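You operate a simulated robot arm through the tools that you are given. There is no shell and no other tool. Be economical: measure what you need, move in short steps, check, and stop when the job is done.

You run a simulated robot arm. Do the job below in one go: nothing can be reset, and whatever is moved stays where it is left.

## Task
Take the yellow brush and leave it on top of the white board.

It is judged by the outcome, as a careful person would: the job done as asked, and still so three seconds after it is handed in. It fails if anything else is knocked over, pushed out of place, dropped, spilled or broken.

## Robot
A 6-joint arm with a two-finger parallel gripper, fixed in place. Base frame: the origin is at the foot of the arm, x ahead of it, y to its left, z up; the work surface is at about z = 0. Units: m, degrees, N and s.
With the tool pointing down near the work surface it reaches from about 0.14 to 0.58 m from the base axis. Its first joint turns from -66.0 to 66.0 degrees. Payload 2.1 kg.
The tool frame sits at the grasp point between the pads (the TCP): z along the fingers, y along the line on which they close. The tips reach 0.03 m beyond it. The gripper opens to 0.094 m. The fingers are 0.028 m wide and 0.01 m thick; the gripper's body (0.05 by 0.096 m) begins 0.055 m behind the TCP.
Orientation is that of the tool frame in the base frame, as a unit quaternion [x, y, z, w]. With the fingers straight down and closing along the base's y, the tool's x points along the base's -x, its y along +y and its z along -z.

## Interface
- The arm moves only by the tool apply_moves. Its argument "steps" is a list of rows, each a list of 6 numbers: the shift along the base's x, y, z in m, then the turn, a rotation vector about the base's x, y, z in degrees. In form: [[dx, dy, dz, rx, ry, rz], ...]. A call has 1 to 10 rows; each row shifts and turns the commanded pose from where the row before left it. "grip" is the opening, from 0 (shut) to 1 (fully open), set as the call begins (left out, the last holds). Rows are played at 5 a second. More than 0.05 m and 8.6 degrees between two rows, or a gripper value outside its range, and nothing of the call is played. Where a pose cannot be reached the arm comes as near as it can. A force on the tool above 40 N (or 10 N above the force at the start of the call, whichever is more), or a blocked arm, ends the call early, and 0.2 s more pass. Each finger travels about 0.072 m/s and halts on what it meets, pressing with about 23 N; the grip force reading is that of the motor and also rises with nothing between the fingers. The clock runs only during rows and for 0.2 s after the last one: add rows that do not move to give the fingers time. The reply holds the time, the measured pose of the TCP, the force on the tool along the base axes, the opening and the grip force, in the units named above and with some noise.
- Cameras (640 x 400 px; columns grow to the right, rows downward): "scene" is fixed at [0.0604, -0.3721, 0.4911]; the picture's right is [0.75, -0.66, 0.00], its down [-0.35, -0.39, -0.85] and it looks along [0.57, 0.64, -0.52] (base axes); focal length 367 px, centre (320, 200). "wrist" rides on the gripper at [-0.037, 0, -0.058] in the tool frame; the picture's right is [0.00, -1.00, 0.00], its down [0.97, 0.00, -0.24] and it looks along [0.24, 0.00, 0.97] (tool axes); focal length 218 px, centre (320, 200).
- grab_frame(camera): a new picture of that camera. The clock stands still meanwhile.
- pixel_to_xyz(camera, pixels): for up to 12 pixels [column, row] of the newest picture of that camera ("zoom" is the newest enlarged one), the place [x, y, z] in the base frame of the surface seen there, good to about 0.002 m. The clock stands still meanwhile.
- inspect(camera, box): a new picture of the part [left, top, right, bottom] of that camera's present view, enlarged. The clock stands still meanwhile.
- job_done(): hands the job in; it is judged then, once.

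Keep the steps short. Do not move on a guess: measure, check each grasp and each placing, and mend mistakes. In all there are 60 turns and 30 pictures (those below and enlarged ones count). Leave the gripper open and the arm clear of the work at the hand-in unless told otherwise, and finish with a single line.

The tools are called after "Request:" as a command line: name --pt "numbers of a row" for each row, then --argument value for the rest, lists and objects as JSON in quotes. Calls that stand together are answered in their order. apply_moves: Moves the arm, as the interface text tells. Its arguments: {"type":"object","properties":{"steps":{"type":"array","items":{"type":"array","items":{"type":"number"}}},"grip":{"type":"number"}},"required":["steps"]} The other tools are called the same way: grab_frame (camera) takes a picture; pixel_to_xyz (camera, pixels) gives the place of the surface under pixels of a picture; inspect (camera, box) takes an enlarged picture of a part of a camera's view; job_done () hands the job in.

At the start:

```text
t: 0.0
eef_pos: [0.3648, -0.0708, 0.2495]
orientation: [0.0, 1.0, -0.001, 0.0]
wrist_force: [0.0, -0.5, -0.6]
finger_gap: 0.0939
grasp_force: 0.0
```

scene: 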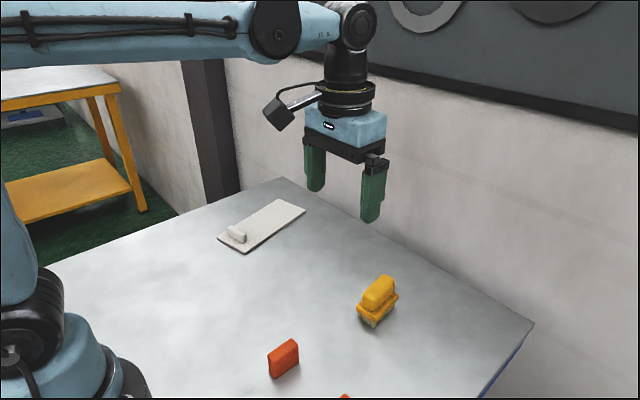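
wrist: 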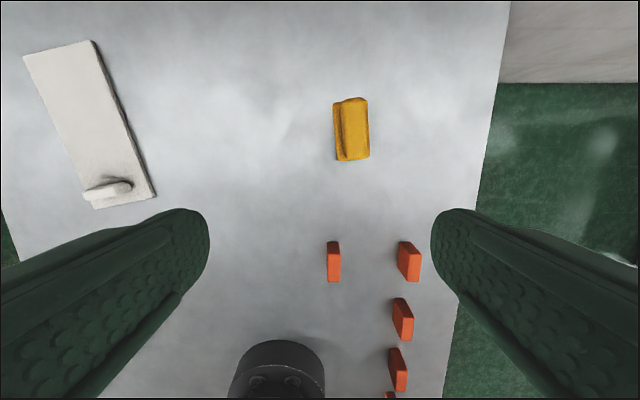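

I see the yellow brush at about (377,300) in the scene and (351,130) in the wrist view, and the white board at upper left. Next I enlarge both to measure them.

Request:
inspect --camera "scene" --box '[330, 260, 426, 340]'

Request:
pixel_to_xyz --camera "wrist" --pixels '[[335, 105], [338, 160], [344, 104], [346, 155], [366, 100], [368, 156], [355, 130], [30, 60], [90, 45], [95, 205], [150, 190], [90, 120]]'

Request:
pixel_to_xyz --camera "scene" --pixels '[[377, 292], [360, 312], [375, 325], [397, 297], [366, 306], [282, 203], [303, 210], [220, 237], [243, 251], [264, 222], [236, 232], [230, 230]]'

```text
5.00 times, centred on (378, 300) of scene
```

zoom: 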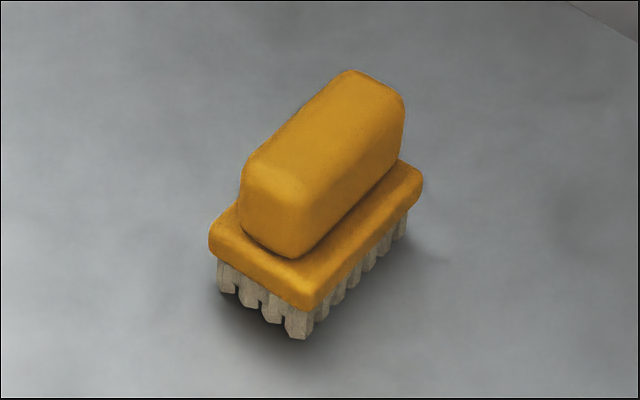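

```text
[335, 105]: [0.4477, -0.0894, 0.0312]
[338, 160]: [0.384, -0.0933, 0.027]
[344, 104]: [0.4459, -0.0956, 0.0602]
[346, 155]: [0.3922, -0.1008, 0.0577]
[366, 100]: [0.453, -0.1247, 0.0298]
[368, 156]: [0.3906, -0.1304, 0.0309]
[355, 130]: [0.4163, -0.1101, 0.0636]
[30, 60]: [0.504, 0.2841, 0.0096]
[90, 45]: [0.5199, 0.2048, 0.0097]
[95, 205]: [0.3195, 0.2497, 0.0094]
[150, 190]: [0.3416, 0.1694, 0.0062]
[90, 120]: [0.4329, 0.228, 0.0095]
```

```text
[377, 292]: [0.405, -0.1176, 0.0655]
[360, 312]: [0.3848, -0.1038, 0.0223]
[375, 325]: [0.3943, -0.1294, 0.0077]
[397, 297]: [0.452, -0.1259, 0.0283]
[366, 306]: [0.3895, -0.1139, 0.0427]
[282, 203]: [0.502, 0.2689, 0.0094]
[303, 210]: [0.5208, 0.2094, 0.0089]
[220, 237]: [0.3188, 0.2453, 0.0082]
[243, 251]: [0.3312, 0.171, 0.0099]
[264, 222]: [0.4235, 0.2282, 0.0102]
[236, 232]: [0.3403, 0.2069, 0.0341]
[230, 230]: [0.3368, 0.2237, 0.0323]
```

The brush spans about x 0.384–0.453 and y -0.09 to -0.13, is turned about +4°, and its handle top is at z≈0.065. I'll measure the handle's edges in the zoom while moving above it at a safe height with the gripper open.

Request:
pixel_to_xyz --camera "zoom" --pixels '[[255, 170], [300, 205], [345, 78], [395, 105], [320, 135], [243, 215], [295, 250], [398, 145], [225, 235], [315, 285], [415, 180], [350, 230]]'

Request:
apply_moves --pt "0.027 -0.02 -0.03 0 0 4" --pt "0.027 -0.02 -0.04 0 0 0" --pt "0 0 -0.04 0 0 0" --pt "0 0 0 0 0 0" --pt "0 0 0 0 0 0" --grip 1

Request:
grab_frame --camera "wrist"

```text
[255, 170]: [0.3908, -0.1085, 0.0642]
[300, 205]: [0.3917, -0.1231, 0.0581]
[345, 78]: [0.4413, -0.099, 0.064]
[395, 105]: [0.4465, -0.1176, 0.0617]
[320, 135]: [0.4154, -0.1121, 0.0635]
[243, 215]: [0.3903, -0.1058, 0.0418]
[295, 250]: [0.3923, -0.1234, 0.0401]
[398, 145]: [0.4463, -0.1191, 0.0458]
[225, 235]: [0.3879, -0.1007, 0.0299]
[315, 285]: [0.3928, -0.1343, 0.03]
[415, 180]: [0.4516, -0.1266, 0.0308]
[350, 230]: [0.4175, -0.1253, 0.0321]
```

```text
refused: row 2 steps farther than a row can; nothing moved
```

```text
26 pictures are left
```

wrist: 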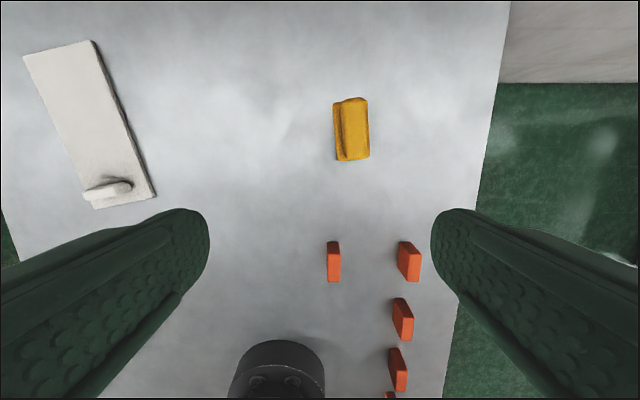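

The move was refused because row 2 was too long, so nothing moved. The handle is centred near (0.418, -0.111), about 22 mm wide and turned about 5°. I'll go above it in smaller rows.

Request:
apply_moves --pt "0.018 -0.013 -0.02 0 0 5" --pt "0.018 -0.013 -0.02 0 0 0" --pt "0.018 -0.014 -0.02 0 0 0" --pt "0 0 -0.03 0 0 0" --pt "0 0 -0.03 0 0 0" --pt "0 0 0 0 0 0" --pt "0 0 0 0 0 0" --grip 1

Request:
grab_frame --camera "wrist"

```text
t: 1.6
eef_pos: [0.4193, -0.1112, 0.1294]
orientation: [-0.043, 0.999, 0.0, 0.0]
wrist_force: [0.1, -1.1, 0.4]
finger_gap: 0.094
grasp_force: 0.1
```

```text
25 pictures are left
```

wrist: 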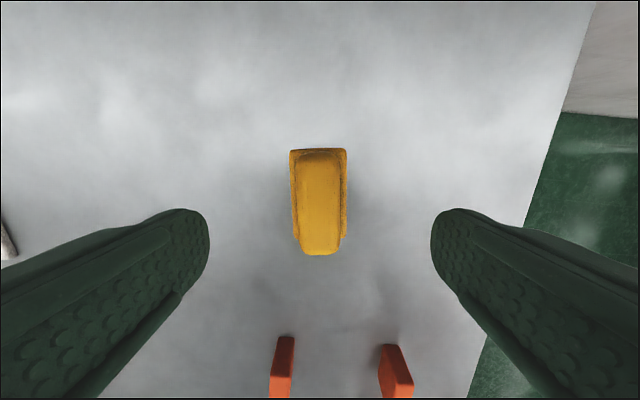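

The brush is centred at about (320,200) and square to the fingers. I'll lower to z≈0.066, which keeps the tips at 0.036, above the plate top at 0.031, and then look before closing.

Request:
apply_moves --pt "0 0 -0.025 0 0 0" --pt "0 0 -0.022 0 0 0" --pt "0 0 -0.016 0 0 0" --pt "0 0 0 0 0 0" --pt "0 0 0 0 0 0" --grip 1

Request:
grab_frame --camera "scene"

```text
t: 2.8
eef_pos: [0.4175, -0.1106, 0.0674]
orientation: [-0.044, 0.999, 0.0, 0.0]
wrist_force: [-0.3, 0.0, 0.0]
finger_gap: 0.0941
grasp_force: 0.0
```

```text
24 pictures are left
```

scene: 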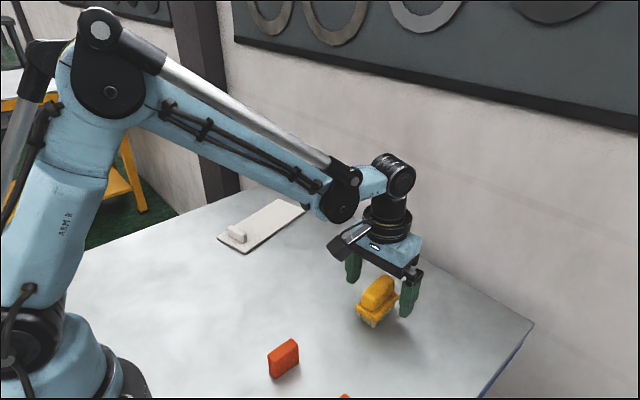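

The fingers stand on either side of the handle. I'll close the gripper now.

Request:
apply_moves --pt "0 0 0 0 0 0" --pt "0 0 0 0 0 0" --pt "0 0 0 0 0 0" --pt "0 0 0 0 0 0" --pt "0 0 0 0 0 0" --pt "0 0 0 0 0 0" --grip 0

Request:
inspect --camera "scene" --box '[320, 230, 448, 340]'

```text
t: 4.2
eef_pos: [0.4189, -0.1096, 0.0675]
orientation: [-0.043, 0.999, 0.0, 0.001]
wrist_force: [0.3, 1.0, 30.4]
finger_gap: 0.0265
grasp_force: 23.3
```

```text
3.64 times, centred on (384, 285) of scene
```

zoom: 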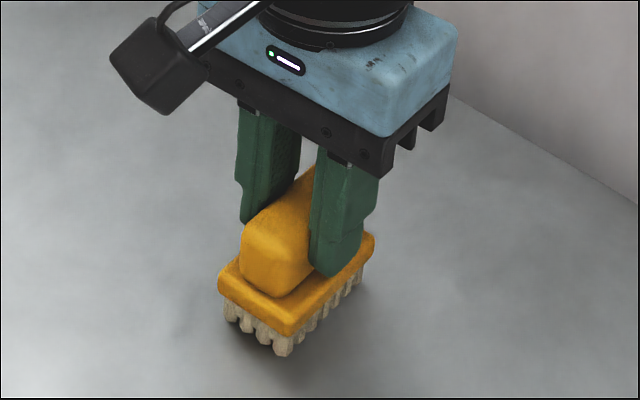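

The gap is 0.0265 but there's a 30 N upward force, so the tips are probably bearing on the fillet or plate at the handle's foot. I'll open, rise 5 mm, and grip again more cleanly.

Request:
apply_moves --pt "0 0 0 0 0 0" --pt "0 0 0.005 0 0 0" --pt "0 0 0 0 0 0" --grip 0.6

Request:
apply_moves --pt "0 0 0 0 0 0" --pt "0 0 0 0 0 0" --pt "0 0 0 0 0 0" --pt "0 0 0 0 0 0" --pt "0 0 0 0 0 0" --grip 0

```text
t: 5.0
eef_pos: [0.4201, -0.1112, 0.0718]
orientation: [-0.044, 0.999, 0.0, 0.0]
wrist_force: [-1.2, -0.2, 0.0]
finger_gap: 0.0565
grasp_force: 0.1
```

```text
t: 6.2
eef_pos: [0.4192, -0.1108, 0.0728]
orientation: [-0.044, 0.999, 0.0, 0.0]
wrist_force: [0.5, -0.4, 0.3]
finger_gap: 0.0266
grasp_force: 21.9
```

The grip is clean now: gap 0.0266, 22 N, and no vertical load. I'll lift a little and check it.

Request:
apply_moves --pt "0 0 0.01 0 0 0" --pt "0 0 0.02 0 0 0" --pt "0 0 0.03 0 0 0" --pt "0 0 0 0 0 0"

Request:
inspect --camera "scene" --box '[300, 190, 460, 330]'

```text
t: 7.2
eef_pos: [0.4184, -0.1111, 0.1312]
orientation: [-0.044, 0.999, 0.0, -0.001]
wrist_force: [-1.3, 0.0, -1.5]
finger_gap: 0.0264
grasp_force: 23.2
```

```text
2.86 times, centred on (380, 260) of scene
```

zoom: 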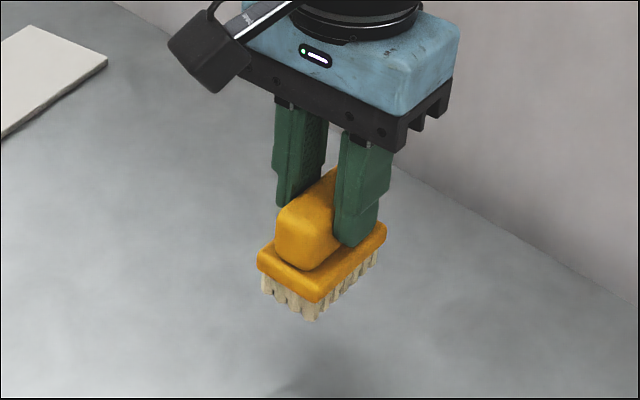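

The brush hangs level and secure. I'll carry it at z≈0.13 to above the free part of the board at (0.45, 0.233), turning about 5° to match the board.

Request:
apply_moves --pt "0.003 0.034 0 0 0 0.5" --pt "0.003 0.034 0 0 0 0.5" --pt "0.003 0.034 0 0 0 0.5" --pt "0.003 0.034 0 0 0 0.5" --pt "0.003 0.034 0 0 0 0.5" --pt "0.003 0.034 0 0 0 0.5" --pt "0.003 0.035 0 0 0 0.5" --pt "0.003 0.035 0 0 0 0.5" --pt "0.003 0.035 0 0 0 0.5" --pt "0.003 0.035 0 0 0 0.5"

Request:
apply_moves --pt "0 0 -0.02 0 0 0" --pt "0 0 0 0 0 0" --pt "0 0 0 0 0 0"

Request:
grab_frame --camera "scene"

Request:
grab_frame --camera "wrist"

```text
t: 9.4
eef_pos: [0.4483, 0.2333, 0.1315]
orientation: [-0.087, 0.996, 0.0, -0.001]
wrist_force: [-1.6, -0.4, -2.0]
finger_gap: 0.0264
grasp_force: 22.9
```

```text
t: 10.2
eef_pos: [0.4483, 0.2341, 0.1129]
orientation: [-0.088, 0.996, 0.0, 0.0]
wrist_force: [0.1, -0.7, -1.0]
finger_gap: 0.0268
grasp_force: 23.4
```

```text
21 pictures are left
```

scene: 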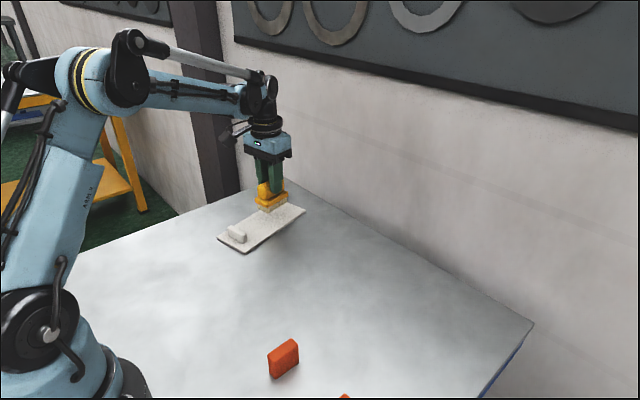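

```text
20 pictures are left
```

wrist: 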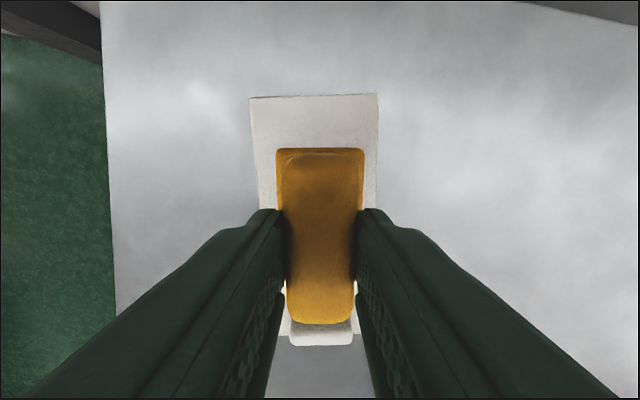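

The brush is centred over the board and aligned with it. Contact should come at TCP z≈0.082, so I'll lower to just above that and then ease down.

Request:
apply_moves --pt "0 0 -0.015 0 0 0" --pt "0 0 -0.01 0 0 0" --pt "0 0 -0.003 0 0 0" --pt "0 0 0 0 0 0"

Request:
apply_moves --pt "0 0 -0.001 0 0 0" --pt "0 0 -0.001 0 0 0" --pt "0 0 0 0 0 0"

Request:
inspect --camera "scene" --box '[205, 160, 325, 260]'

```text
t: 11.2
eef_pos: [0.4489, 0.2336, 0.0838]
orientation: [-0.088, 0.996, 0.0, 0.0]
wrist_force: [-0.5, 0.1, -1.2]
finger_gap: 0.0263
grasp_force: 23.2
```

```text
t: 12.0
eef_pos: [0.4489, 0.2341, 0.0817]
orientation: [-0.088, 0.996, 0.0, -0.001]
wrist_force: [0.2, 1.0, -1.4]
finger_gap: 0.0264
grasp_force: 23.4
```

```text
4.00 times, centred on (265, 210) of scene
```

zoom: 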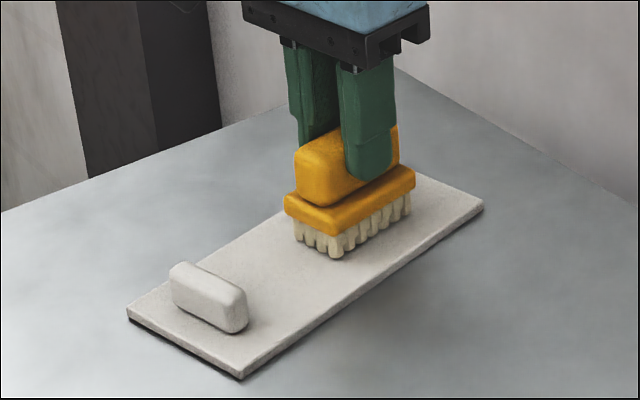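

The force still shows the brush's weight (about -1.3 N), so there's no firm contact yet. I'll ease down 1 mm at a time.

Request:
apply_moves --pt "0 0 -0.001 0 0 0" --pt "0 0 0 0 0 0"

Request:
apply_moves --pt "0 0 -0.001 0 0 0" --pt "0 0 0 0 0 0"

```text
t: 12.6
eef_pos: [0.4492, 0.2335, 0.0809]
orientation: [-0.087, 0.996, 0.0, 0.001]
wrist_force: [-0.5, -0.2, -1.0]
finger_gap: 0.0267
grasp_force: 23.0
```

```text
t: 13.2
eef_pos: [0.4483, 0.2337, 0.0802]
orientation: [-0.087, 0.996, 0.001, 0.0]
wrist_force: [0.8, -0.8, 0.2]
finger_gap: 0.0265
grasp_force: 23.1
```

The vertical force went from about -1.2 to +0.2, so contact may be just starting. One more half-millimetre will confirm it.

Request:
apply_moves --pt "0 0 -0.0006 0 0 0" --pt "0 0 0 0 0 0"

```text
t: 13.8
eef_pos: [0.4497, 0.234, 0.0799]
orientation: [-0.087, 0.996, 0.0, 0.0]
wrist_force: [-0.5, 0.8, 15.8]
finger_gap: 0.0264
grasp_force: 22.7
```

Contact is confirmed at 15.8 N. I'll back off 0.5 mm to take the pressure off, open the gripper, and rise straight up.

Request:
apply_moves --pt "0 0 0.0005 0 0 0" --pt "0 0 0 0 0 0"

Request:
apply_moves --pt "0 0 0 0 0 0" --pt "0 0 0 0 0 0" --pt "0 0 0 0 0 0" --pt "0 0 0 0 0 0" --pt "0 0 0.02 0 0 0" --pt "0 0 0.03 0 0 0" --pt "0 0 0.04 0 0 0" --pt "0 0 0.04 0 0 0" --pt "0 0 0 0 0 0" --grip 1

Request:
grab_frame --camera "scene"

Request:
inspect --camera "scene" --box '[205, 160, 325, 260]'

```text
t: 14.4
eef_pos: [0.4485, 0.2338, 0.0797]
orientation: [-0.087, 0.996, 0.0, 0.002]
wrist_force: [-0.8, 0.4, 11.7]
finger_gap: 0.0265
grasp_force: 23.2
```

```text
t: 16.4
eef_pos: [0.4499, 0.2341, 0.2107]
orientation: [-0.087, 0.996, 0.0, 0.0]
wrist_force: [-0.7, -0.5, -0.6]
finger_gap: 0.0941
grasp_force: 0.1
```

```text
18 pictures are left
```

scene: 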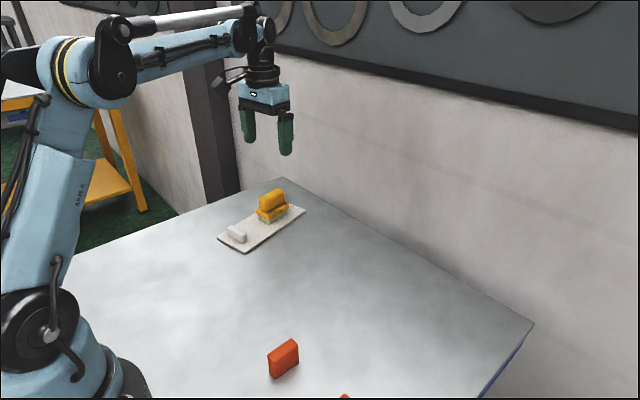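

```text
4.00 times, centred on (265, 210) of scene
```

zoom: 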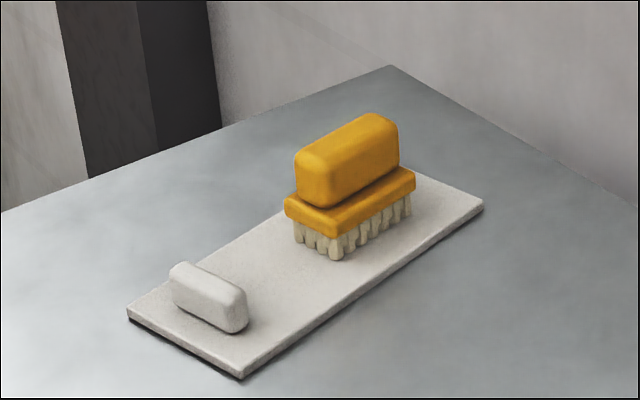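

The brush stands upright on the board, the board and orange blocks haven't moved, and the gripper is open and clear. I'm handing it in.

Request:
job_done

```text
The job is handed in.
```

The yellow brush is standing upright on top of the white board, nothing else was moved, and the arm is clear with the gripper open.
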